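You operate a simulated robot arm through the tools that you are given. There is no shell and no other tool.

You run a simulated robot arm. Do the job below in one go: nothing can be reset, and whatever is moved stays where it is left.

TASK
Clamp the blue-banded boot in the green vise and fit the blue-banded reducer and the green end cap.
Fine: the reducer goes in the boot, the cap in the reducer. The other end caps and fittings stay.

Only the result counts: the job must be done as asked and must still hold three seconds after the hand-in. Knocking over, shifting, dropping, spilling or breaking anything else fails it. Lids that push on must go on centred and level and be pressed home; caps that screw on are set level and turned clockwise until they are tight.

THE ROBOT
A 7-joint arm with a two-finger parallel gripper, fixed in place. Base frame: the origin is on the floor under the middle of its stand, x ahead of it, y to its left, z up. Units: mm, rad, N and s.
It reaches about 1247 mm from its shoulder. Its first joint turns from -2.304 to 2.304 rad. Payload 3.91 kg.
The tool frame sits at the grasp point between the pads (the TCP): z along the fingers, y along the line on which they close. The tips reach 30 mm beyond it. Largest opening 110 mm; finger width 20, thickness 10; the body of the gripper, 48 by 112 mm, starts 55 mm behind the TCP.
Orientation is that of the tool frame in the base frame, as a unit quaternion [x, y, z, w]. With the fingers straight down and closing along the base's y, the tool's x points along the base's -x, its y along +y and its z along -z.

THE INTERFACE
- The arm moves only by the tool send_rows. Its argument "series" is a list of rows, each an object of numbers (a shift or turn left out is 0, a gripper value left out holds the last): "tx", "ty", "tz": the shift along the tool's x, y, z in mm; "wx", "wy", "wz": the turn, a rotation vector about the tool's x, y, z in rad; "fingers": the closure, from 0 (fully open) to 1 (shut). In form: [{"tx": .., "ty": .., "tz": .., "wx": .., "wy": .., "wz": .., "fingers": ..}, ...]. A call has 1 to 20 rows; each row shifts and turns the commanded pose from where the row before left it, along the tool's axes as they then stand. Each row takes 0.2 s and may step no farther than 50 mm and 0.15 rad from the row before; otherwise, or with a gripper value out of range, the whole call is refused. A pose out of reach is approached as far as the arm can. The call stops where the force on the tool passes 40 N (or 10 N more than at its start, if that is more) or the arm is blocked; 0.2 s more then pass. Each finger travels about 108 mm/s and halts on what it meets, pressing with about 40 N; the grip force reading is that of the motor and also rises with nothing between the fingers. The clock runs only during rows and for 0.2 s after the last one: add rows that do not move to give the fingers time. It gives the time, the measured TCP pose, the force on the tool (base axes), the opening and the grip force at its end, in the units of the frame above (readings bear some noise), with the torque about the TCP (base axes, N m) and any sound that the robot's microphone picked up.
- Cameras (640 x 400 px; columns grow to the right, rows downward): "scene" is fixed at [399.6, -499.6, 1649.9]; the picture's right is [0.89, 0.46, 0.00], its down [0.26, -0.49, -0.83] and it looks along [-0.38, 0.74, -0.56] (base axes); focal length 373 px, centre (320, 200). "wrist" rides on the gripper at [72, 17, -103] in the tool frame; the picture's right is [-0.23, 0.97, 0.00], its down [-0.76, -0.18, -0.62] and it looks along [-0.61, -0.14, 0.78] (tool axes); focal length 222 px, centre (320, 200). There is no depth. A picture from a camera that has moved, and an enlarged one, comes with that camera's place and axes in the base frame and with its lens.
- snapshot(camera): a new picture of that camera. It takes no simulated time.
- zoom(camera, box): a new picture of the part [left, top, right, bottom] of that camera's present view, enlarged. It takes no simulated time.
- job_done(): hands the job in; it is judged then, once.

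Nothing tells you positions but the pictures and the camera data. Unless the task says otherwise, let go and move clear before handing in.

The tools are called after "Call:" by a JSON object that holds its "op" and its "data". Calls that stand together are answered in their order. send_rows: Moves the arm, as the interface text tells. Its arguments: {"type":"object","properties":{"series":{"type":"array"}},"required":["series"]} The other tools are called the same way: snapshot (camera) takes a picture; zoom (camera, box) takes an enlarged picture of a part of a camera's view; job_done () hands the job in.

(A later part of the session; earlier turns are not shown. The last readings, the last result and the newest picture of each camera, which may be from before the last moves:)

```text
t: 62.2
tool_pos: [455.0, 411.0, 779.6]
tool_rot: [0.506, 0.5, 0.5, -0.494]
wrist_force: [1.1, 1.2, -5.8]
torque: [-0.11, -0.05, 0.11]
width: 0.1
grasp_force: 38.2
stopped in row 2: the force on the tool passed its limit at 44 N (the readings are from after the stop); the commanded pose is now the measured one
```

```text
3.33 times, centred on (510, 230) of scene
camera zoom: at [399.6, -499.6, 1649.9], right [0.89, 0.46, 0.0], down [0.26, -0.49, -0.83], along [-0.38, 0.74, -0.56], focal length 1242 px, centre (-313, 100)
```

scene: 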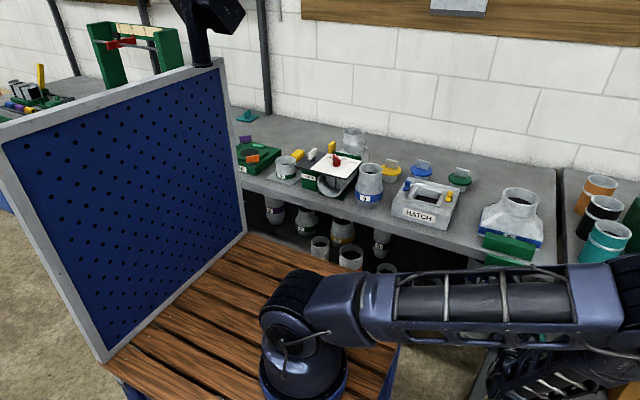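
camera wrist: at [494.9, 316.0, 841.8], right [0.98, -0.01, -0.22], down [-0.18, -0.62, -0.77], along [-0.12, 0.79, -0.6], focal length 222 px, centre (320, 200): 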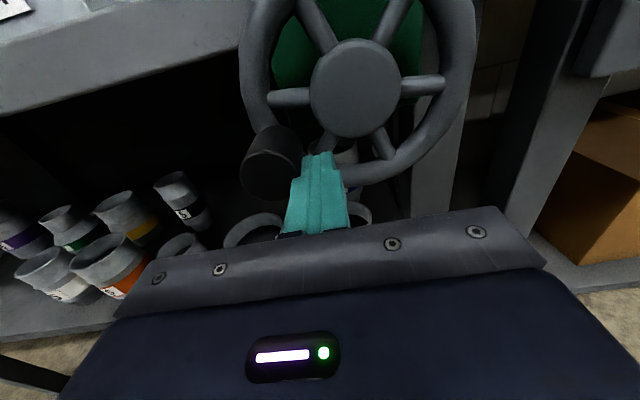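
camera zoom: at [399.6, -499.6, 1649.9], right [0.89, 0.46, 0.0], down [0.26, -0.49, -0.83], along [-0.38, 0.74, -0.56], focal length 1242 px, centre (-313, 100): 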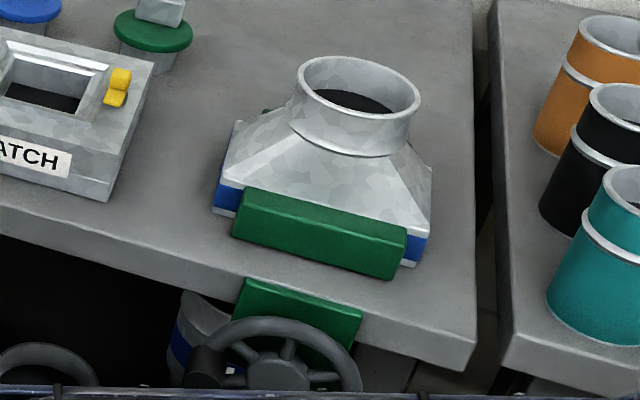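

The wheel no longer moves at 44 N, so the vise is tight. I'll back the fingers off the knob, retreat and rise.

Call:
{"op": "send_rows", "data": {"series": [{"tx": -4}, {"tz": -30}, {"tz": -40}, {"fingers": 0}, {}]}}

Call:
{"op": "snapshot", "data": {"camera": "wrist"}}

Call:
{"op": "send_rows", "data": {"series": [{"tx": 42, "ty": 6}, {"tx": 42, "ty": 6}, {"tx": 42, "ty": 6}, {"tx": 42, "ty": 6}, {"tx": 42, "ty": 6}, {"tx": 42, "ty": 6}, {"tx": 42, "ty": 6}, {"tx": 42, "ty": 6}, {"tx": 30, "ty": 6}, {}]}}

Call:
{"op": "snapshot", "data": {"camera": "scene"}}

Call:
{"op": "snapshot", "data": {"camera": "wrist"}}

```text
t: 63.4
tool_pos: [453.3, 341.9, 775.9]
tool_rot: [0.505, 0.5, 0.5, -0.494]
wrist_force: [0.6, -0.4, -0.5]
torque: [0.03, -0.01, 0.0]
width: 109.9
grasp_force: 0.1
```

```text
taken
camera wrist: at [470.1, 239.9, 849.7], right [0.97, -0.01, -0.23], down [-0.18, -0.63, -0.76], along [-0.13, 0.78, -0.62], focal length 222 px, centre (320, 200)
```

wrist: 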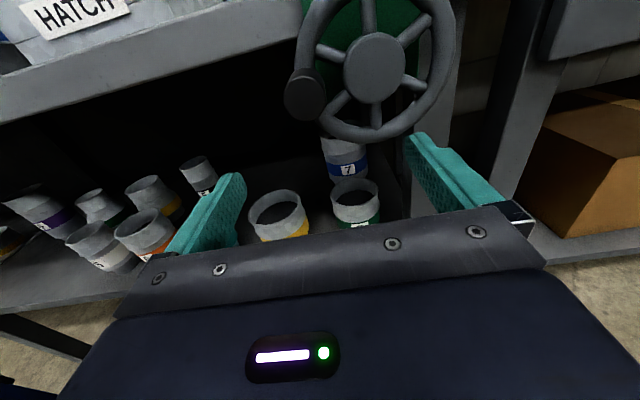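

```text
t: 65.6
tool_pos: [504.6, 343.4, 1141.4]
tool_rot: [0.505, 0.5, 0.5, -0.495]
wrist_force: [0.1, 0.4, -0.2]
torque: [-0.01, 0.01, 0.02]
width: 109.9
grasp_force: 0.1
```

```text
taken
```

scene: 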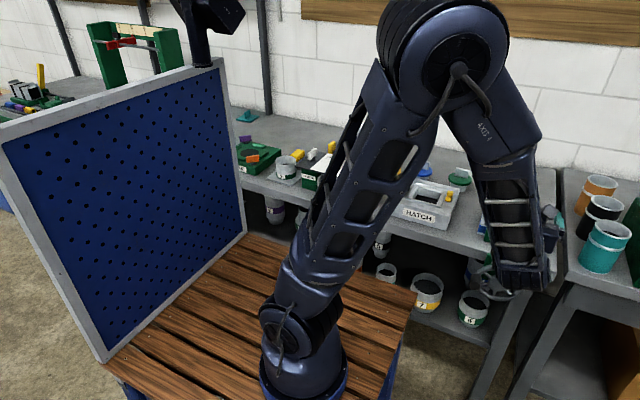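

```text
taken
camera wrist: at [521.8, 241.2, 1216.1], right [0.97, -0.01, -0.23], down [-0.18, -0.63, -0.76], along [-0.13, 0.78, -0.62], focal length 222 px, centre (320, 200)
```

wrist: 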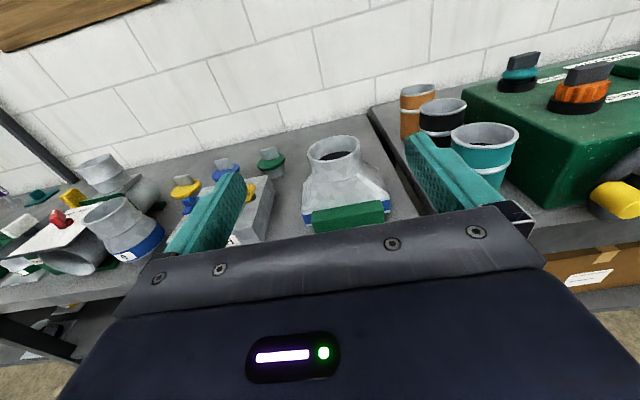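

From here I can see the boot held between the jaws. I'll correct the small tilt that crept in, turn the gripper back to pointing down, and inspect the clamp from above.

Call:
{"op": "send_rows", "data": {"series": [{"wx": 0.01, "wy": 0.01}, {"wy": -0.1428}, {"wy": -0.1428}, {"wy": -0.1428}, {"wy": -0.1428}, {"wy": -0.1428}, {"wy": -0.1428}, {"wy": -0.1428}, {"wy": -0.1428}, {"wy": -0.1428}, {"wy": -0.1428}, {"wy": -0.1428}, {}]}}

Call:
{"op": "send_rows", "data": {"series": [{"wz": -0.1428}, {"wz": -0.1428}, {"wz": -0.1428}, {"wz": -0.1428}, {"wz": -0.1428}, {"wz": -0.1428}, {"wz": -0.1428}, {"wz": -0.1428}, {"wz": -0.1428}, {"wz": -0.1428}, {"wz": -0.1428}, {}]}}

Call:
{"op": "send_rows", "data": {"series": [{"ty": 40}, {"ty": 45}, {"ty": 45}, {"ty": 45}, {"ty": 45}, {"ty": 45}, {}]}}

Call:
{"op": "snapshot", "data": {"camera": "wrist"}}

Call:
{"op": "snapshot", "data": {"camera": "scene"}}

```text
t: 68.4
tool_pos: [507.6, 345.3, 1140.3]
tool_rot: [0.707, 0.707, 0.0, 0.002]
wrist_force: [0.0, 0.1, 0.5]
torque: [0.01, 0.01, -0.03]
width: 110.0
grasp_force: 0.1
```

```text
t: 71.0
tool_pos: [508.6, 341.8, 1141.8]
tool_rot: [0.0, 1.0, 0.0, 0.0]
wrist_force: [0.2, -0.1, -0.4]
torque: [0.03, 0.02, 0.02]
width: 110.1
grasp_force: 0.1
```

```text
t: 72.6
tool_pos: [508.0, 612.7, 1143.9]
tool_rot: [0.001, 1.0, 0.0, 0.0]
wrist_force: [0.2, 0.4, -0.5]
torque: [0.0, 0.01, 0.0]
width: 110.0
grasp_force: 0.1
```

```text
taken
camera wrist: at [435.9, 630.4, 1246.5], right [0.23, 0.97, 0.0], down [0.76, -0.18, 0.62], along [0.61, -0.14, -0.78], focal length 222 px, centre (320, 200)
```

wrist: 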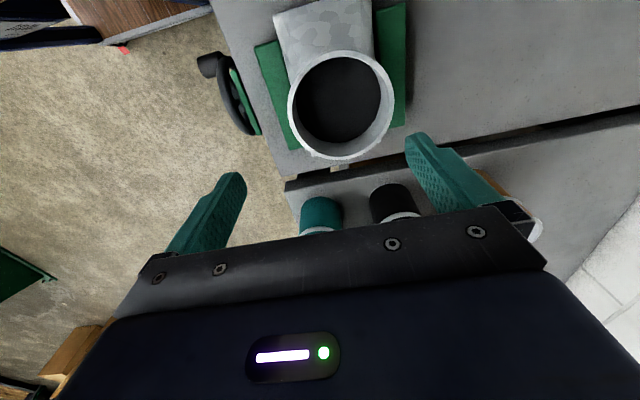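

```text
taken
```

scene: 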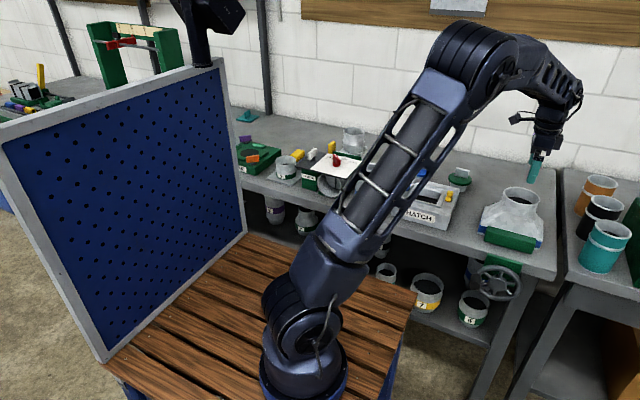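

Call:
{"op": "zoom", "data": {"camera": "wrist", "box": [230, 0, 430, 170]}}

Call:
{"op": "zoom", "data": {"camera": "scene", "box": [465, 170, 565, 300]}}

Call:
{"op": "send_rows", "data": {"series": [{}]}}

```text
2.35 times, centred on (330, 85) of wrist
camera zoom: at [435.9, 630.4, 1246.5], right [0.23, 0.97, 0.0], down [0.76, -0.18, 0.62], along [0.61, -0.14, -0.78], focal length 523 px, centre (296, 471)
```

zoom: 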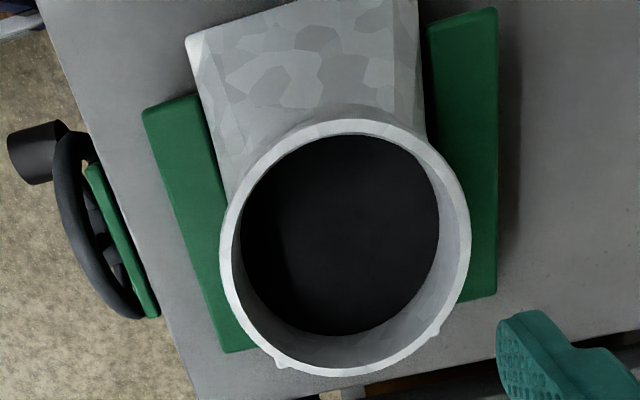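

```text
3.08 times, centred on (515, 235) of scene
camera zoom: at [399.6, -499.6, 1649.9], right [0.89, 0.46, 0.0], down [0.26, -0.49, -0.83], along [-0.38, 0.74, -0.56], focal length 1147 px, centre (-280, 92)
```

zoom: 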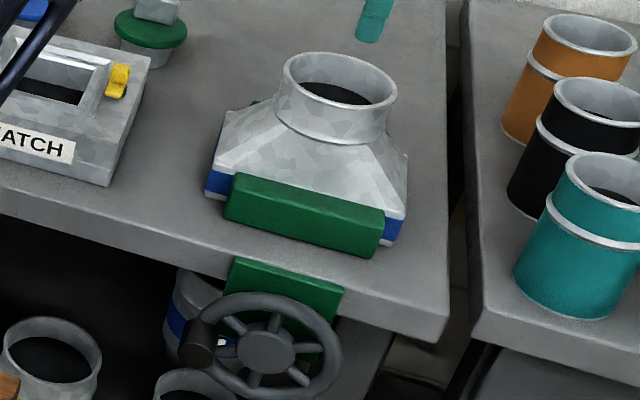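

```text
t: 73.0
tool_pos: [508.5, 612.0, 1141.7]
tool_rot: [0.0, 1.0, 0.0, 0.0]
wrist_force: [-0.1, -0.7, 0.4]
torque: [-0.02, 0.03, -0.01]
width: 110.0
grasp_force: 0.1
```

The boot is tight between both jaws, with its collar centre at about (508, 633) and rim near z≈1024. Now I'll go to the blue-banded reducer.

Call:
{"op": "send_rows", "data": {"series": [{"tx": 47.3, "ty": -2.8}, {"tx": 47.3, "ty": -2.8}, {"tx": 47.3, "ty": -2.8}, {"tx": 47.3, "ty": -2.8}, {"tx": 47.3, "ty": -2.8}, {"tx": 47.3, "ty": -2.8}, {"tx": 47.3, "ty": -2.8}, {"tx": 47.3, "ty": -2.8}, {"tx": 47.3, "ty": -2.8}, {"tx": 47.3, "ty": -2.8}, {}]}}

Call:
{"op": "snapshot", "data": {"camera": "wrist"}}

Call:
{"op": "zoom", "data": {"camera": "wrist", "box": [260, 20, 420, 160]}}

Call:
{"op": "send_rows", "data": {"series": [{}]}}

Call:
{"op": "send_rows", "data": {"series": [{}]}}

Call:
{"op": "snapshot", "data": {"camera": "scene"}}

```text
t: 75.4
tool_pos: [33.4, 580.4, 1141.4]
tool_rot: [0.0, 1.0, -0.001, 0.0]
wrist_force: [-0.5, 0.1, -0.7]
torque: [-0.02, -0.02, 0.01]
width: 109.7
grasp_force: 0.1
```

```text
taken
camera wrist: at [-39.0, 598.2, 1244.3], right [0.23, 0.97, 0.0], down [0.76, -0.18, 0.62], along [0.61, -0.14, -0.78], focal length 222 px, centre (320, 200)
```

wrist: 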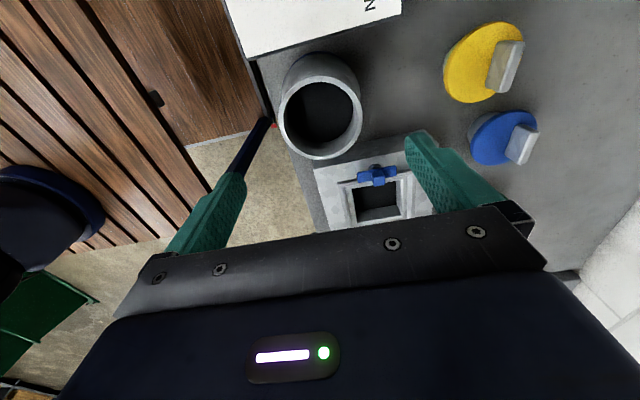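

```text
2.86 times, centred on (340, 90) of wrist
camera zoom: at [-39.0, 598.2, 1244.3], right [0.23, 0.97, 0.0], down [0.76, -0.18, 0.62], along [0.61, -0.14, -0.78], focal length 635 px, centre (263, 514)
```

zoom: 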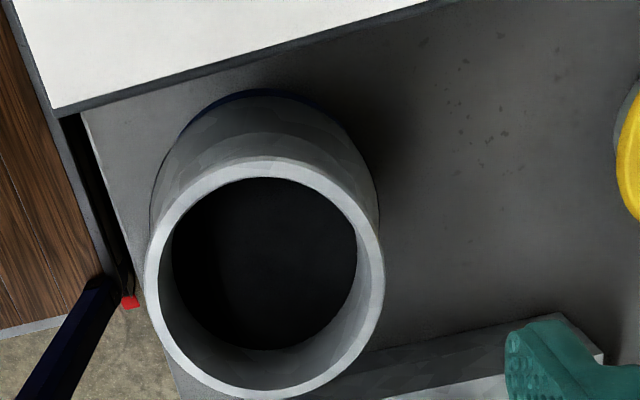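

```text
t: 75.8
tool_pos: [33.7, 581.7, 1141.2]
tool_rot: [0.0, 1.0, 0.0, 0.0]
wrist_force: [-0.1, 0.6, 0.0]
torque: [-0.01, -0.01, 0.02]
width: 110.0
grasp_force: 0.1
```

```text
t: 76.2
tool_pos: [34.5, 580.9, 1140.4]
tool_rot: [0.0, 1.0, 0.0, 0.0]
wrist_force: [-0.7, -0.2, -0.8]
torque: [0.0, -0.01, -0.02]
width: 110.2
grasp_force: 0.0
```

```text
taken
```

scene: 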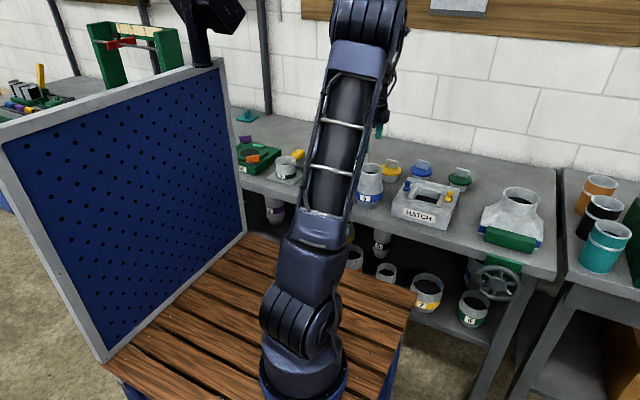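

The reducer's rim centre solves to about (39.8, 580.5), 84 mm across. I'll shift over it and descend part way to check.

Call:
{"op": "send_rows", "data": {"series": [{"tx": -5.8, "ty": -0.5, "tz": 10}, {"tz": 30}, {"tz": 35}, {}]}}

Call:
{"op": "zoom", "data": {"camera": "wrist", "box": [190, 40, 450, 230]}}

Call:
{"op": "send_rows", "data": {"series": [{}]}}

Call:
{"op": "zoom", "data": {"camera": "scene", "box": [300, 100, 440, 220]}}

```text
t: 77.2
tool_pos: [41.7, 581.4, 1064.1]
tool_rot: [0.0, 1.0, 0.001, 0.0]
wrist_force: [-0.8, 0.2, -0.6]
torque: [0.02, 0.0, 0.03]
width: 110.2
grasp_force: 0.1
```

```text
2.11 times, centred on (320, 135) of wrist
camera zoom: at [-30.5, 598.9, 1167.4], right [0.23, 0.97, 0.0], down [0.76, -0.18, 0.62], along [0.61, -0.14, -0.78], focal length 468 px, centre (320, 337)
```

zoom: 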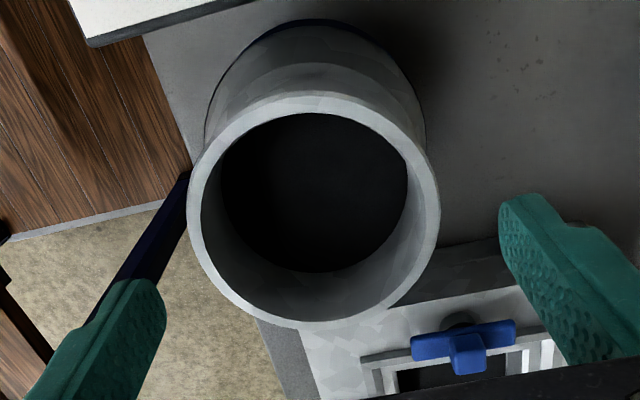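

```text
t: 77.6
tool_pos: [42.1, 581.2, 1063.3]
tool_rot: [0.0, 1.0, 0.0, 0.0]
wrist_force: [-0.6, 0.1, 0.1]
torque: [-0.02, 0.0, -0.01]
width: 109.8
grasp_force: 0.0
```

```text
3.33 times, centred on (370, 160) of scene
camera zoom: at [399.6, -499.6, 1649.9], right [0.89, 0.46, 0.0], down [0.26, -0.49, -0.83], along [-0.38, 0.74, -0.56], focal length 1242 px, centre (153, 333)
```

zoom: 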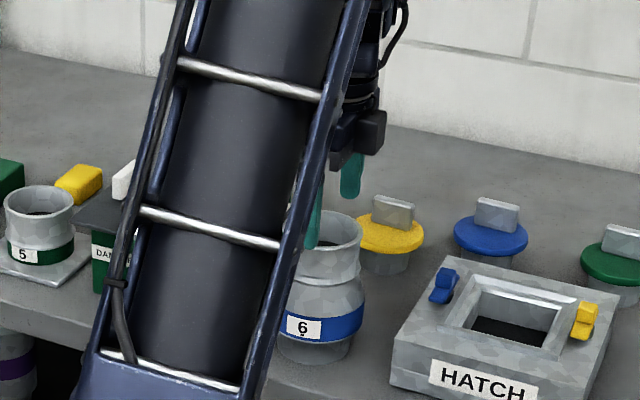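

Call:
{"op": "send_rows", "data": {"series": [{"tx": 3, "ty": -0.8, "tz": 10}, {"tz": 12}, {"tz": 12}, {"tz": 7}, {}]}}

Call:
{"op": "snapshot", "data": {"camera": "wrist"}}

Call:
{"op": "zoom", "data": {"camera": "scene", "box": [330, 130, 430, 220]}}

```text
t: 78.8
tool_pos: [38.8, 579.8, 1024.9]
tool_rot: [0.0, 1.0, 0.0, 0.0]
wrist_force: [-0.7, 0.5, 0.2]
torque: [0.02, -0.02, 0.01]
width: 110.2
grasp_force: 0.1
```

```text
taken
camera wrist: at [-34.3, 597.2, 1128.0], right [0.23, 0.97, 0.0], down [0.76, -0.18, 0.62], along [0.61, -0.14, -0.78], focal length 222 px, centre (320, 200)
```

wrist: 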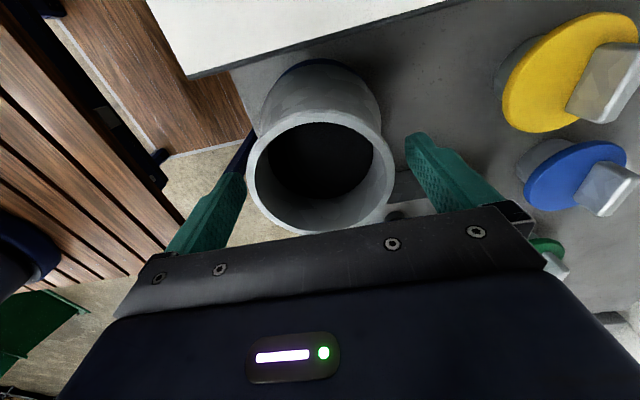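

```text
4.44 times, centred on (380, 175) of scene
camera zoom: at [399.6, -499.6, 1649.9], right [0.89, 0.46, 0.0], down [0.26, -0.49, -0.83], along [-0.38, 0.74, -0.56], focal length 1656 px, centre (53, 311)
```

zoom: 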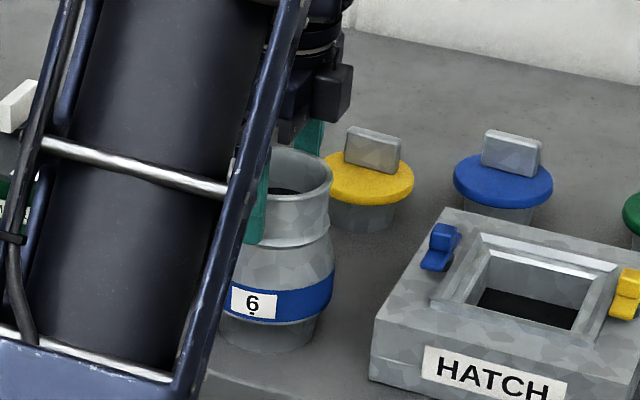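

The fingers straddle the reducer's upper collar. I'll close and check the grip.

Call:
{"op": "send_rows", "data": {"series": [{"tz": 1, "fingers": 1}, {}, {}, {}]}}

Call:
{"op": "send_rows", "data": {"series": [{"tz": -5}, {"tz": -10}, {"tz": -20}, {"tz": -30}, {"tz": -40}, {"tz": -40}, {}]}}

Call:
{"op": "snapshot", "data": {"camera": "wrist"}}

Call:
{"op": "snapshot", "data": {"camera": "scene"}}

```text
t: 79.8
tool_pos: [38.3, 579.8, 1024.8]
tool_rot: [0.0, 1.0, 0.0, 0.0]
wrist_force: [1.8, 3.3, 7.9]
torque: [0.06, -0.35, 0.09]
width: 81.3
grasp_force: 39.6
```

```text
t: 81.4
tool_pos: [36.9, 580.1, 1170.0]
tool_rot: [0.0, 1.0, -0.001, 0.0]
wrist_force: [0.3, -0.2, -3.1]
torque: [0.0, -0.01, 0.01]
width: 81.0
grasp_force: 40.4
```

```text
taken
camera wrist: at [-35.9, 598.1, 1273.4], right [0.23, 0.97, 0.0], down [0.76, -0.18, 0.62], along [0.61, -0.14, -0.78], focal length 222 px, centre (320, 200)
```

wrist: 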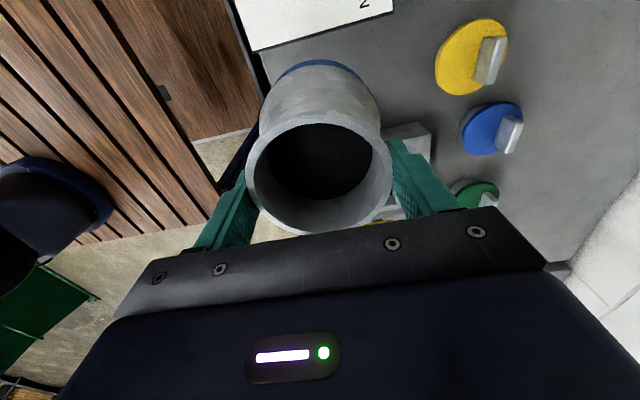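

```text
taken
```

scene: 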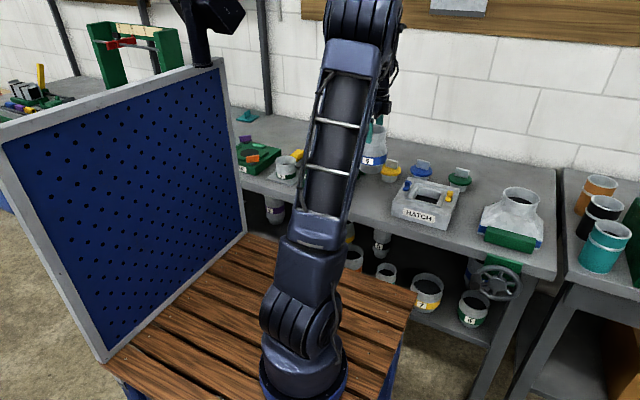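

The reducer is lifted, with its collar at 81.2 mm. I'll carry it toward the boot and pause where the scene camera can see its lower end clearly.

Call:
{"op": "send_rows", "data": {"series": [{"tx": -20, "ty": 2, "tz": -3}, {"tx": -42, "ty": 2, "tz": -3}, {"tx": -42, "ty": 2, "tz": -3}, {"tx": -42, "ty": 2, "tz": -3}, {"tx": -42, "ty": 2, "tz": -3}, {"tx": -42, "ty": 2, "tz": -3}, {"tx": -42, "ty": 2, "tz": -2}, {"tx": -20}, {}]}}

Call:
{"op": "snapshot", "data": {"camera": "scene"}}

Call:
{"op": "zoom", "data": {"camera": "scene", "box": [400, 90, 500, 190]}}

```text
t: 83.4
tool_pos: [332.0, 592.9, 1188.8]
tool_rot: [0.001, 1.0, 0.0, 0.0]
wrist_force: [0.2, 0.3, -2.9]
torque: [0.0, 0.0, -0.02]
width: 81.2
grasp_force: 39.8
```

```text
taken
```

scene: 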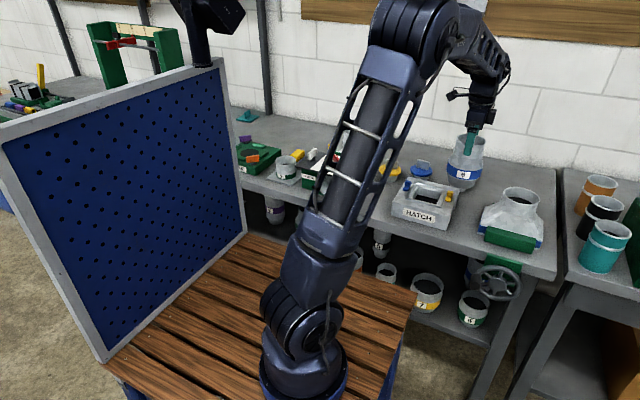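

```text
4.00 times, centred on (450, 140) of scene
camera zoom: at [399.6, -499.6, 1649.9], right [0.89, 0.46, 0.0], down [0.26, -0.49, -0.83], along [-0.38, 0.74, -0.56], focal length 1491 px, centre (-200, 440)
```

zoom: 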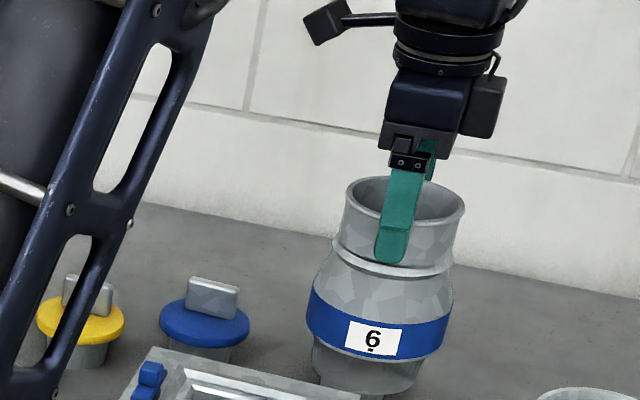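

Call:
{"op": "zoom", "data": {"camera": "scene", "box": [470, 130, 510, 190]}}

Call:
{"op": "zoom", "data": {"camera": "scene", "box": [440, 130, 500, 200]}}

```text
6.67 times, centred on (490, 160) of scene
camera zoom: at [399.6, -499.6, 1649.9], right [0.89, 0.46, 0.0], down [0.26, -0.49, -0.83], along [-0.38, 0.74, -0.56], focal length 2485 px, centre (-813, 467)
```

zoom: 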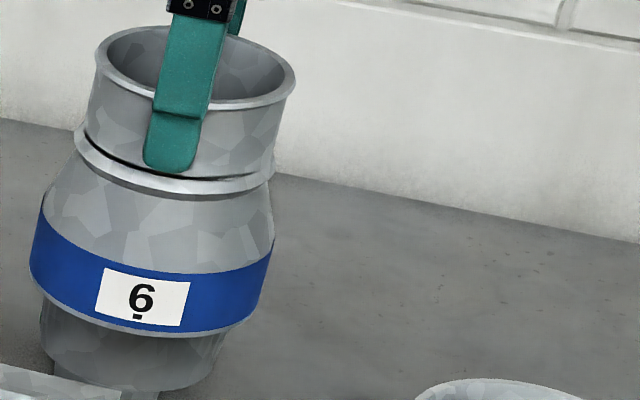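

```text
5.71 times, centred on (470, 165) of scene
camera zoom: at [399.6, -499.6, 1649.9], right [0.89, 0.46, 0.0], down [0.26, -0.49, -0.83], along [-0.38, 0.74, -0.56], focal length 2130 px, centre (-537, 400)
```

zoom: 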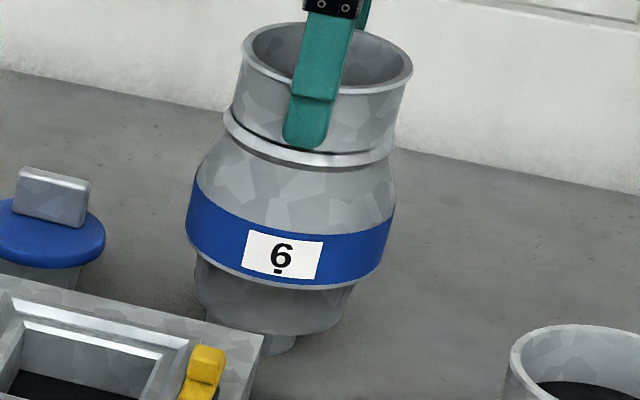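

The lower end is about 79 mm and the band about 100 mm, so the band's shoulder should rest on the boot's rim and I must centre it carefully. The size numbers match too: boot 6, reducer 6. I'll move over the boot and measure the reducer's position in the grip.

Call:
{"op": "send_rows", "data": {"series": [{"tx": -30, "ty": 7}, {"tx": -36, "ty": 8.5}, {"tx": -36, "ty": 8.5}, {"tx": -36, "ty": 8}, {"tx": -36, "ty": 8}, {}]}}

Call:
{"op": "zoom", "data": {"camera": "wrist", "box": [200, 40, 440, 240]}}

Call:
{"op": "send_rows", "data": {"series": [{}]}}

Call:
{"op": "send_rows", "data": {"series": [{}]}}

Call:
{"op": "zoom", "data": {"camera": "scene", "box": [470, 80, 570, 230]}}

```text
t: 84.8
tool_pos: [504.1, 636.8, 1188.7]
tool_rot: [0.0, 1.0, -0.001, 0.002]
wrist_force: [0.6, -0.7, -2.2]
torque: [0.01, -0.01, -0.01]
width: 81.2
grasp_force: 40.4
```

```text
2.00 times, centred on (320, 140) of wrist
camera zoom: at [431.7, 654.9, 1293.0], right [0.23, 0.97, 0.0], down [0.76, -0.18, 0.62], along [0.61, -0.14, -0.78], focal length 444 px, centre (320, 320)
```

zoom: 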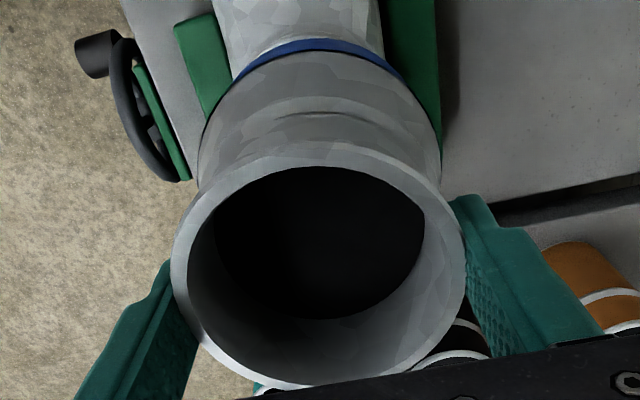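

```text
t: 85.2
tool_pos: [503.6, 636.5, 1189.4]
tool_rot: [0.0, 1.0, 0.0, 0.0]
wrist_force: [0.2, 0.0, -3.3]
torque: [-0.05, -0.01, 0.03]
width: 81.4
grasp_force: 40.5
```

```text
t: 85.6
tool_pos: [504.4, 637.2, 1189.9]
tool_rot: [0.0, 1.0, 0.0, 0.0]
wrist_force: [0.5, 0.1, -2.8]
torque: [0.01, 0.0, 0.04]
width: 81.1
grasp_force: 39.8
```

```text
2.67 times, centred on (520, 155) of scene
camera zoom: at [399.6, -499.6, 1649.9], right [0.89, 0.46, 0.0], down [0.26, -0.49, -0.83], along [-0.38, 0.74, -0.56], focal length 994 px, centre (-213, 320)
```

zoom: 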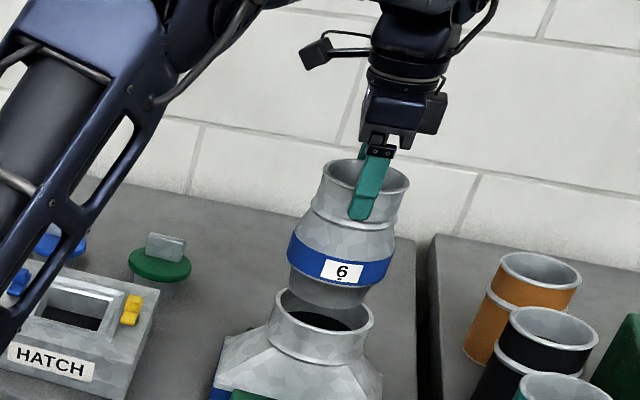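

The reducer sits about 1 mm off the TCP in x. The boot's collar centre is at about (508, 633), so I'll shift +4.8 in x and −4 in y, lower slightly, and check the alignment.

Call:
{"op": "send_rows", "data": {"series": [{"tx": -4.8, "ty": -4}, {"tz": 8}, {"tz": 8}, {}]}}

Call:
{"op": "zoom", "data": {"camera": "scene", "box": [480, 130, 560, 220]}}

Call:
{"op": "snapshot", "data": {"camera": "wrist"}}

Call:
{"op": "send_rows", "data": {"series": [{}]}}

Call:
{"op": "send_rows", "data": {"series": [{}]}}

```text
t: 86.6
tool_pos: [509.6, 630.1, 1174.3]
tool_rot: [-0.001, 1.0, 0.001, 0.0]
wrist_force: [-0.2, 0.8, -2.4]
torque: [-0.01, 0.03, -0.02]
width: 81.2
grasp_force: 39.8
```

```text
4.44 times, centred on (520, 175) of scene
camera zoom: at [399.6, -499.6, 1649.9], right [0.89, 0.46, 0.0], down [0.26, -0.49, -0.83], along [-0.38, 0.74, -0.56], focal length 1656 px, centre (-569, 311)
```

zoom: 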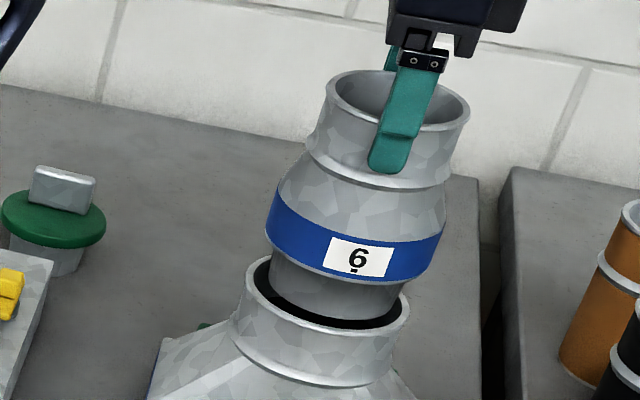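

```text
taken
camera wrist: at [436.9, 648.2, 1277.2], right [0.23, 0.97, 0.0], down [0.76, -0.18, 0.62], along [0.61, -0.14, -0.78], focal length 222 px, centre (320, 200)
```

wrist: 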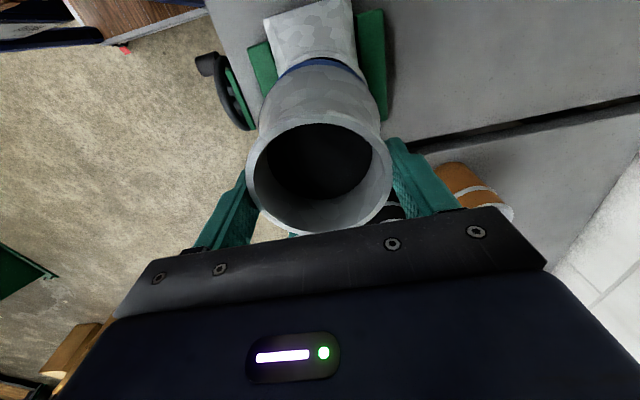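

```text
t: 87.0
tool_pos: [508.9, 629.8, 1172.5]
tool_rot: [0.0, 1.0, 0.0, 0.001]
wrist_force: [-0.4, 0.0, -1.9]
torque: [0.01, 0.03, 0.03]
width: 81.3
grasp_force: 40.1
```

```text
t: 87.4
tool_pos: [510.0, 630.7, 1173.4]
tool_rot: [0.0, 1.0, 0.0, 0.0]
wrist_force: [-0.4, 0.1, -2.5]
torque: [0.01, 0.0, -0.03]
width: 81.4
grasp_force: 40.0
```

Call:
{"op": "zoom", "data": {"camera": "wrist", "box": [230, 0, 430, 170]}}

```text
2.35 times, centred on (330, 85) of wrist
camera zoom: at [437.0, 648.1, 1277.2], right [0.23, 0.97, 0.0], down [0.76, -0.18, 0.62], along [0.61, -0.14, -0.78], focal length 523 px, centre (296, 471)
```

zoom: 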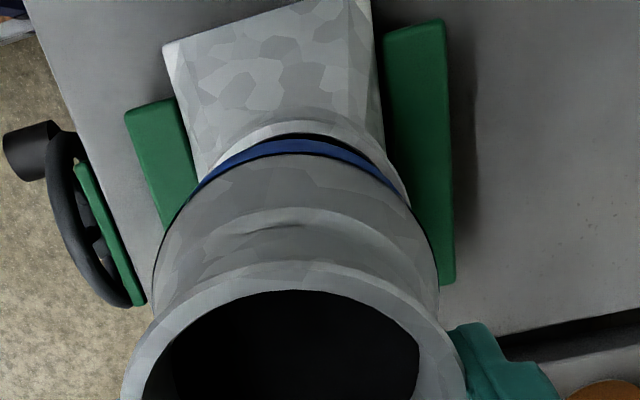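

The camera pose readout looks steadier than the TCP reading, so I'll use it. The reducer needs another +0.6 in x and +2.6 in y. I'll apply that and descend into the collar.

Call:
{"op": "send_rows", "data": {"series": [{"tx": -0.6, "ty": 2.6}, {"tz": 8}, {"tz": 8}, {"tz": 8}, {}]}}

Call:
{"op": "zoom", "data": {"camera": "scene", "box": [480, 130, 560, 220]}}

Call:
{"op": "zoom", "data": {"camera": "wrist", "box": [230, 0, 430, 170]}}

```text
t: 88.6
tool_pos: [509.8, 632.1, 1149.6]
tool_rot: [0.0, 1.0, 0.0, 0.0]
wrist_force: [-0.1, -0.1, -3.0]
torque: [-0.01, 0.0, -0.02]
width: 81.2
grasp_force: 39.7
```

```text
4.44 times, centred on (520, 175) of scene
camera zoom: at [399.6, -499.6, 1649.9], right [0.89, 0.46, 0.0], down [0.26, -0.49, -0.83], along [-0.38, 0.74, -0.56], focal length 1656 px, centre (-569, 311)
```

zoom: 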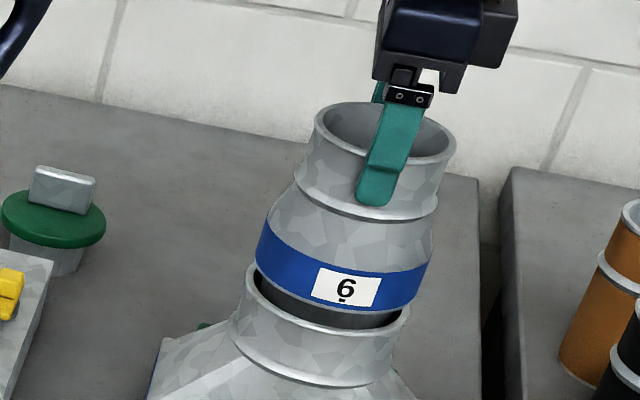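

```text
2.35 times, centred on (330, 85) of wrist
camera zoom: at [436.4, 650.1, 1252.9], right [0.23, 0.97, 0.0], down [0.76, -0.18, 0.62], along [0.61, -0.14, -0.78], focal length 523 px, centre (296, 471)
```

zoom: 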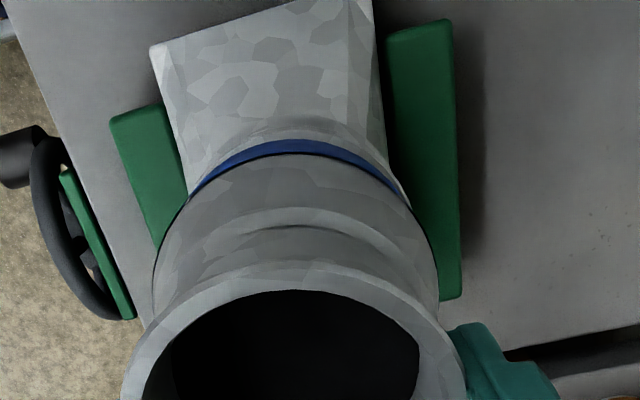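

Call:
{"op": "send_rows", "data": {"series": [{"tx": -1.2, "ty": 0.6, "tz": 5}, {"tz": 5}, {"tz": 4}, {}]}}

Call:
{"op": "zoom", "data": {"camera": "scene", "box": [490, 160, 550, 220]}}

Call:
{"op": "zoom", "data": {"camera": "wrist", "box": [230, 0, 430, 170]}}

```text
t: 89.6
tool_pos: [509.7, 634.1, 1135.8]
tool_rot: [0.0, 1.0, 0.0, 0.001]
wrist_force: [0.0, -0.1, -1.9]
torque: [-0.02, 0.0, -0.02]
width: 81.4
grasp_force: 39.9
```

```text
6.67 times, centred on (520, 190) of scene
camera zoom: at [399.6, -499.6, 1649.9], right [0.89, 0.46, 0.0], down [0.26, -0.49, -0.83], along [-0.38, 0.74, -0.56], focal length 2485 px, centre (-1013, 267)
```

zoom: 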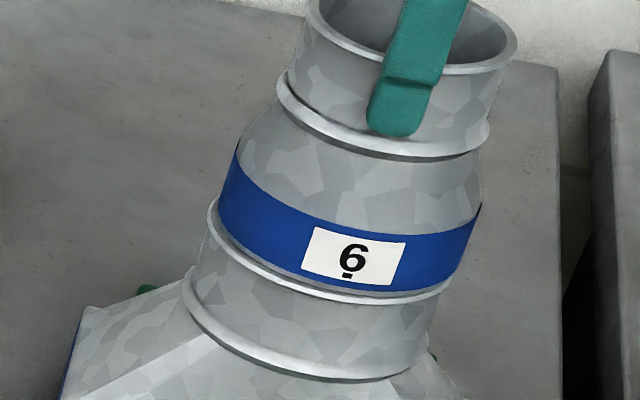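

```text
2.35 times, centred on (330, 85) of wrist
camera zoom: at [437.9, 651.5, 1239.2], right [0.23, 0.97, 0.0], down [0.76, -0.18, 0.62], along [0.61, -0.14, -0.78], focal length 523 px, centre (296, 471)
```

zoom: 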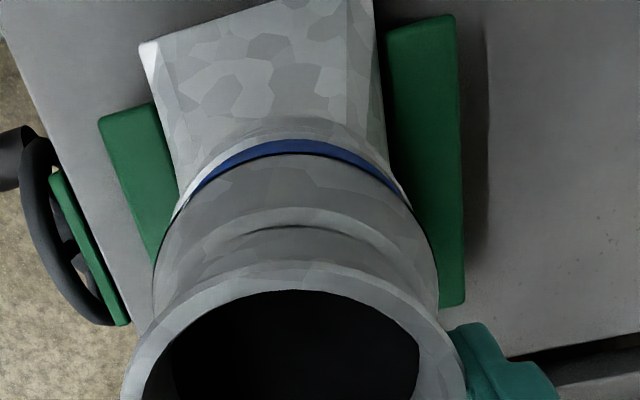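

Call:
{"op": "send_rows", "data": {"series": [{"tz": 3}, {"tz": 2}, {}]}}

Call:
{"op": "send_rows", "data": {"series": [{"tz": 2}, {}]}}

Call:
{"op": "zoom", "data": {"camera": "scene", "box": [490, 160, 550, 220]}}

Call:
{"op": "zoom", "data": {"camera": "wrist", "box": [230, 0, 430, 170]}}

```text
t: 90.4
tool_pos: [509.5, 633.7, 1132.5]
tool_rot: [0.0, 1.0, 0.002, 0.0]
wrist_force: [0.1, 7.2, 31.5]
torque: [-0.46, 0.02, -0.3]
width: 81.2
grasp_force: 40.2
```

```text
t: 91.0
tool_pos: [510.5, 633.1, 1128.0]
tool_rot: [0.0, 1.0, 0.001, 0.001]
wrist_force: [-4.9, 6.4, 31.3]
torque: [-0.21, 0.12, -0.29]
width: 81.1
grasp_force: 39.9
```

```text
6.67 times, centred on (520, 190) of scene
camera zoom: at [399.6, -499.6, 1649.9], right [0.89, 0.46, 0.0], down [0.26, -0.49, -0.83], along [-0.38, 0.74, -0.56], focal length 2485 px, centre (-1013, 267)
```

zoom: 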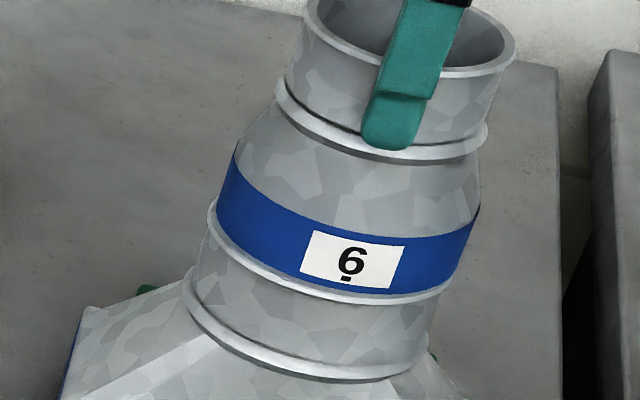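

```text
2.35 times, centred on (330, 85) of wrist
camera zoom: at [437.5, 650.6, 1232.8], right [0.23, 0.97, 0.0], down [0.76, -0.18, 0.62], along [0.61, -0.14, -0.78], focal length 523 px, centre (296, 471)
```

zoom: 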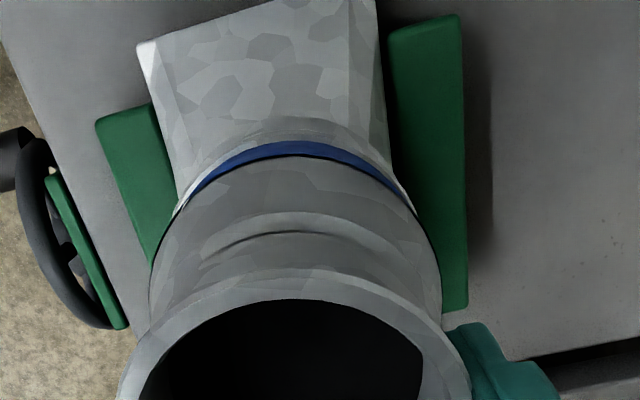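

The reducer has met the boot rim, with contact at about 31 N. I'll zoom in on both sides of the joint to check that it's centred and level before letting go.

Call:
{"op": "zoom", "data": {"camera": "scene", "box": [500, 180, 520, 210]}}

Call:
{"op": "zoom", "data": {"camera": "scene", "box": [522, 185, 550, 210]}}

Call:
{"op": "zoom", "data": {"camera": "wrist", "box": [280, 40, 350, 110]}}

Call:
{"op": "zoom", "data": {"camera": "wrist", "box": [350, 40, 430, 120]}}

```text
13.33 times, centred on (510, 195) of scene
camera zoom: at [399.6, -499.6, 1649.9], right [0.89, 0.46, 0.0], down [0.26, -0.49, -0.83], along [-0.38, 0.74, -0.56], focal length 4970 px, centre (-2213, 267)
```

zoom: 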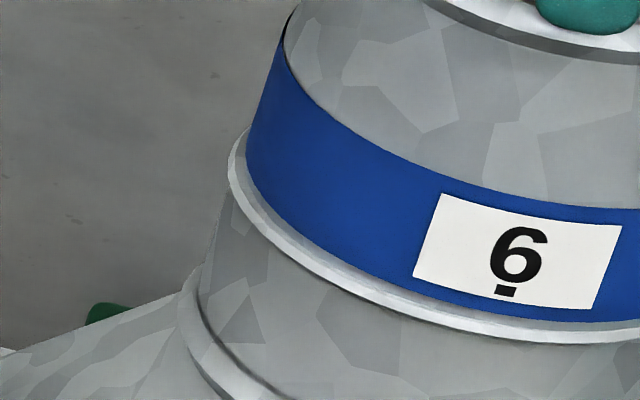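

```text
16.00 times, centred on (536, 198) of scene
camera zoom: at [399.6, -499.6, 1649.9], right [0.89, 0.46, 0.0], down [0.26, -0.49, -0.83], along [-0.38, 0.74, -0.56], focal length 5964 px, centre (-3136, 240)
```

zoom: 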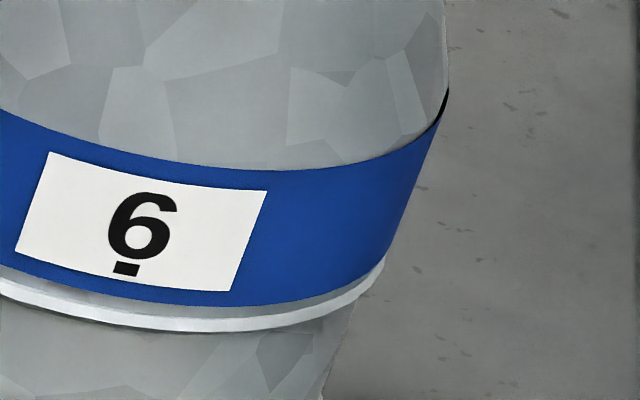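

```text
5.71 times, centred on (315, 75) of wrist
camera zoom: at [437.5, 650.6, 1232.8], right [0.23, 0.97, 0.0], down [0.76, -0.18, 0.62], along [0.61, -0.14, -0.78], focal length 1269 px, centre (349, 914)
```

zoom: 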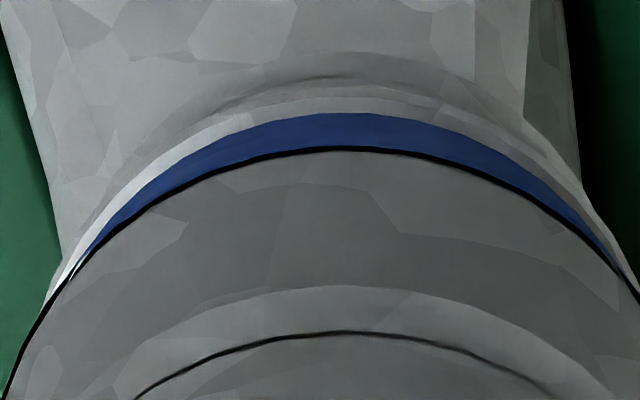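

```text
5.00 times, centred on (390, 80) of wrist
camera zoom: at [437.5, 650.6, 1232.8], right [0.23, 0.97, 0.0], down [0.76, -0.18, 0.62], along [0.61, -0.14, -0.78], focal length 1111 px, centre (-30, 800)
```

zoom: 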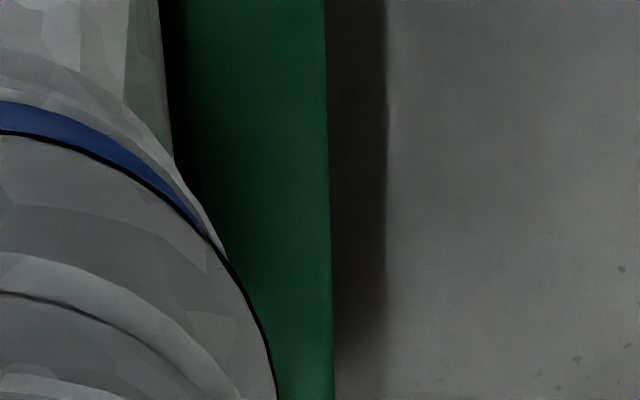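

The joint looks seated all round and concentric to about 1 mm. I'll release, rise clear and look from above.

Call:
{"op": "send_rows", "data": {"series": [{"tz": -1}, {"fingers": 0}, {}, {}]}}

Call:
{"op": "send_rows", "data": {"series": [{"tz": -10}, {"tz": -20}, {"tz": -20}, {"tz": -15}, {}]}}

Call:
{"op": "zoom", "data": {"camera": "scene", "box": [490, 140, 560, 220]}}

Call:
{"op": "snapshot", "data": {"camera": "wrist"}}

Call:
{"op": "zoom", "data": {"camera": "wrist", "box": [220, 0, 440, 200]}}

```text
t: 92.0
tool_pos: [512.0, 632.0, 1129.4]
tool_rot: [0.0, 1.0, 0.0, 0.0]
wrist_force: [-0.6, 0.9, -0.1]
torque: [0.02, -0.03, -0.02]
width: 110.1
grasp_force: 0.1
```

```text
t: 93.2
tool_pos: [510.0, 633.8, 1194.6]
tool_rot: [0.0, 1.0, 0.0, 0.0]
wrist_force: [-0.2, 0.2, -0.5]
torque: [-0.01, 0.0, -0.01]
width: 110.0
grasp_force: 0.1
```

```text
5.00 times, centred on (525, 180) of scene
camera zoom: at [399.6, -499.6, 1649.9], right [0.89, 0.46, 0.0], down [0.26, -0.49, -0.83], along [-0.38, 0.74, -0.56], focal length 1864 px, centre (-705, 300)
```

zoom: 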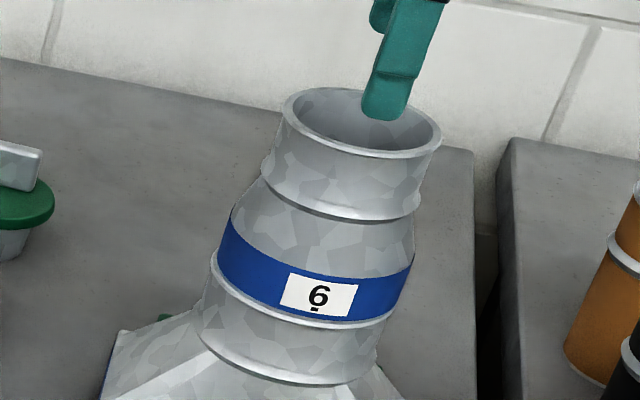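

```text
taken
camera wrist: at [437.5, 651.4, 1298.6], right [0.23, 0.97, 0.0], down [0.76, -0.18, 0.62], along [0.61, -0.14, -0.78], focal length 222 px, centre (320, 200)
```

wrist: 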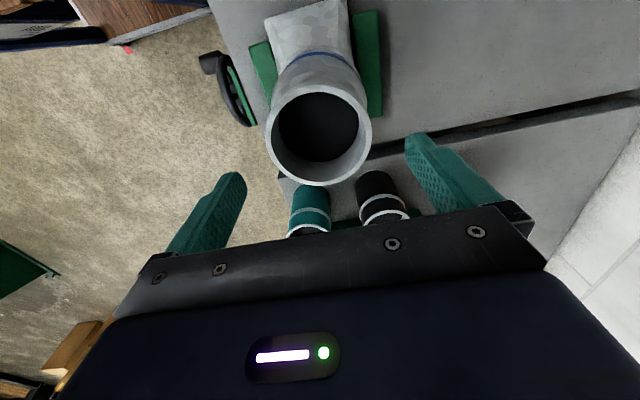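

```text
2.00 times, centred on (330, 100) of wrist
camera zoom: at [437.5, 651.4, 1298.6], right [0.23, 0.97, 0.0], down [0.76, -0.18, 0.62], along [0.61, -0.14, -0.78], focal length 444 px, centre (300, 400)
```

zoom: 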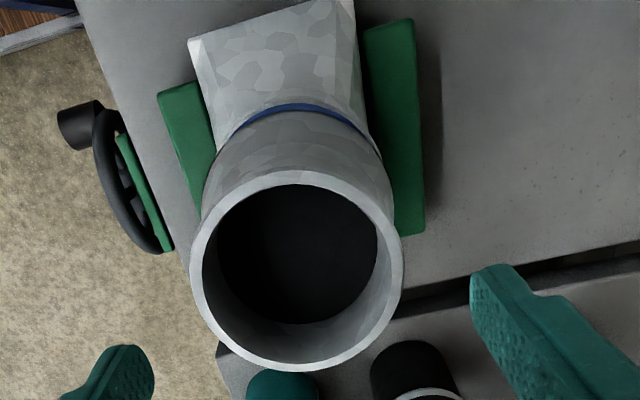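

Call:
{"op": "zoom", "data": {"camera": "scene", "box": [500, 175, 545, 210]}}

Call:
{"op": "zoom", "data": {"camera": "wrist", "box": [260, 30, 380, 130]}}

```text
11.43 times, centred on (522, 192) of scene
camera zoom: at [399.6, -499.6, 1649.9], right [0.89, 0.46, 0.0], down [0.26, -0.49, -0.83], along [-0.38, 0.74, -0.56], focal length 4260 px, centre (-1994, 286)
```

zoom: 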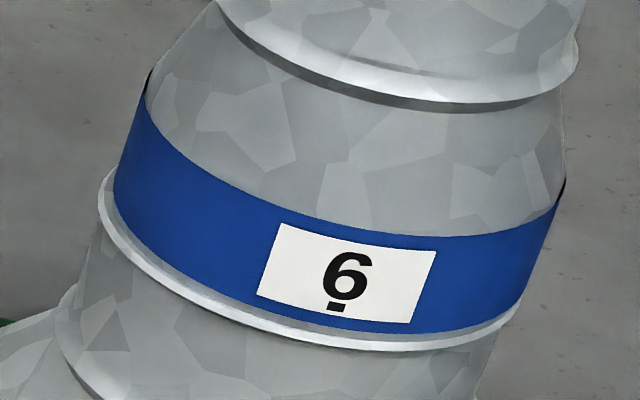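

```text
4.00 times, centred on (320, 80) of wrist
camera zoom: at [437.5, 651.4, 1298.6], right [0.23, 0.97, 0.0], down [0.76, -0.18, 0.62], along [0.61, -0.14, -0.78], focal length 888 px, centre (320, 680)
```

zoom: 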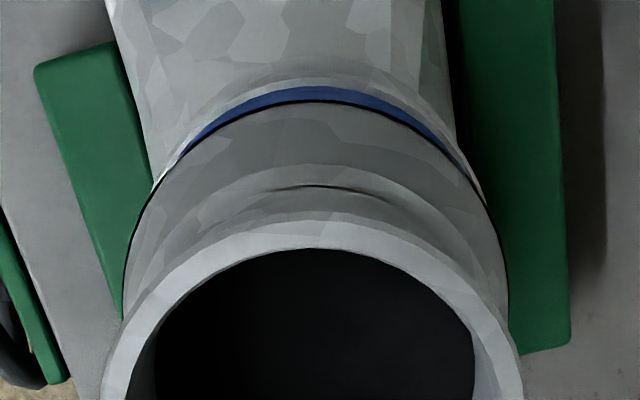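

The reducer stands level on the boot, its top centred at about (509, 633.5), within ~1.3 mm of the collar axis. I'll press it home with both fingertips on opposite sides of its rim.

Call:
{"op": "send_rows", "data": {"series": [{"tx": 0.5, "fingers": 0.364}, {}, {"tz": 12}, {"tz": 10}, {"tz": 3}, {}]}}

Call:
{"op": "zoom", "data": {"camera": "wrist", "box": [200, 20, 440, 220]}}

Call:
{"op": "zoom", "data": {"camera": "scene", "box": [490, 120, 560, 210]}}

```text
t: 94.6
tool_pos: [510.6, 633.7, 1169.4]
tool_rot: [0.0, 1.0, 0.001, 0.001]
wrist_force: [0.7, 0.1, 0.0]
torque: [0.0, -0.01, 0.0]
width: 70.0
grasp_force: 0.0
```

```text
2.00 times, centred on (320, 120) of wrist
camera zoom: at [438.2, 650.9, 1273.2], right [0.23, 0.97, 0.0], down [0.76, -0.18, 0.62], along [0.61, -0.14, -0.78], focal length 444 px, centre (320, 360)
```

zoom: 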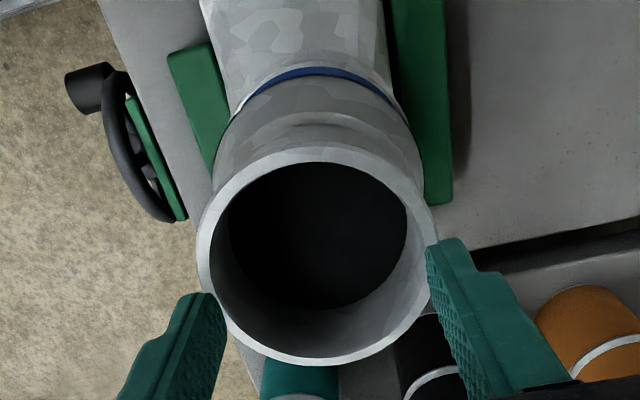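

```text
4.44 times, centred on (525, 165) of scene
camera zoom: at [399.6, -499.6, 1649.9], right [0.89, 0.46, 0.0], down [0.26, -0.49, -0.83], along [-0.38, 0.74, -0.56], focal length 1656 px, centre (-591, 356)
```

zoom: 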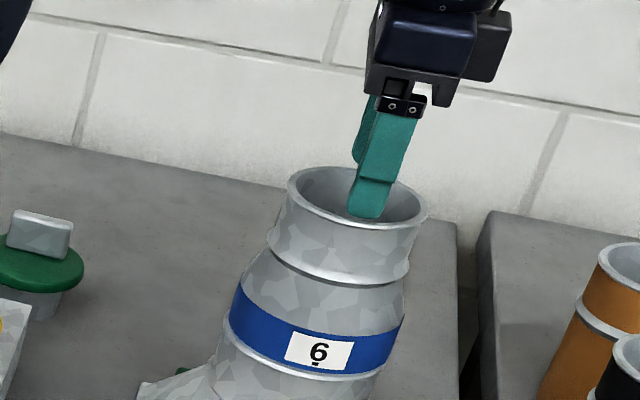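

Call:
{"op": "send_rows", "data": {"series": [{"tz": 3}, {"tz": 2}, {"tz": 1}, {}]}}

Call:
{"op": "send_rows", "data": {"series": [{"tz": 1.5}, {"tz": 1.5}, {"tz": 1.5}, {"tz": 1.5}, {}]}}

Call:
{"op": "zoom", "data": {"camera": "scene", "box": [490, 120, 560, 210]}}

```text
t: 95.6
tool_pos: [510.7, 632.9, 1165.4]
tool_rot: [0.0, 1.0, 0.001, 0.0]
wrist_force: [5.9, -0.7, 23.4]
torque: [-0.79, -0.17, 0.21]
width: 70.0
grasp_force: 0.7
```

```text
t: 96.1
tool_pos: [509.9, 632.7, 1165.3]
tool_rot: [0.0, 1.0, 0.002, 0.003]
wrist_force: [-0.1, -0.9, 6.8]
torque: [-0.26, 0.05, 0.03]
width: 70.6
grasp_force: 0.7
stopped in row 2: the force on the tool passed its limit at 43 N (the readings are from after the stop); the commanded pose is now the measured one
```

```text
4.44 times, centred on (525, 165) of scene
camera zoom: at [399.6, -499.6, 1649.9], right [0.89, 0.46, 0.0], down [0.26, -0.49, -0.83], along [-0.38, 0.74, -0.56], focal length 1656 px, centre (-591, 356)
```

zoom: 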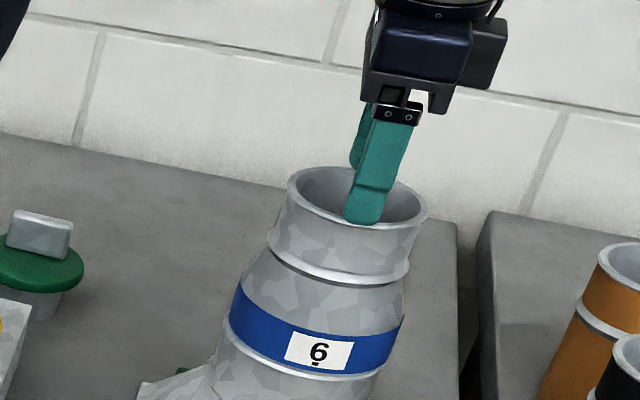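

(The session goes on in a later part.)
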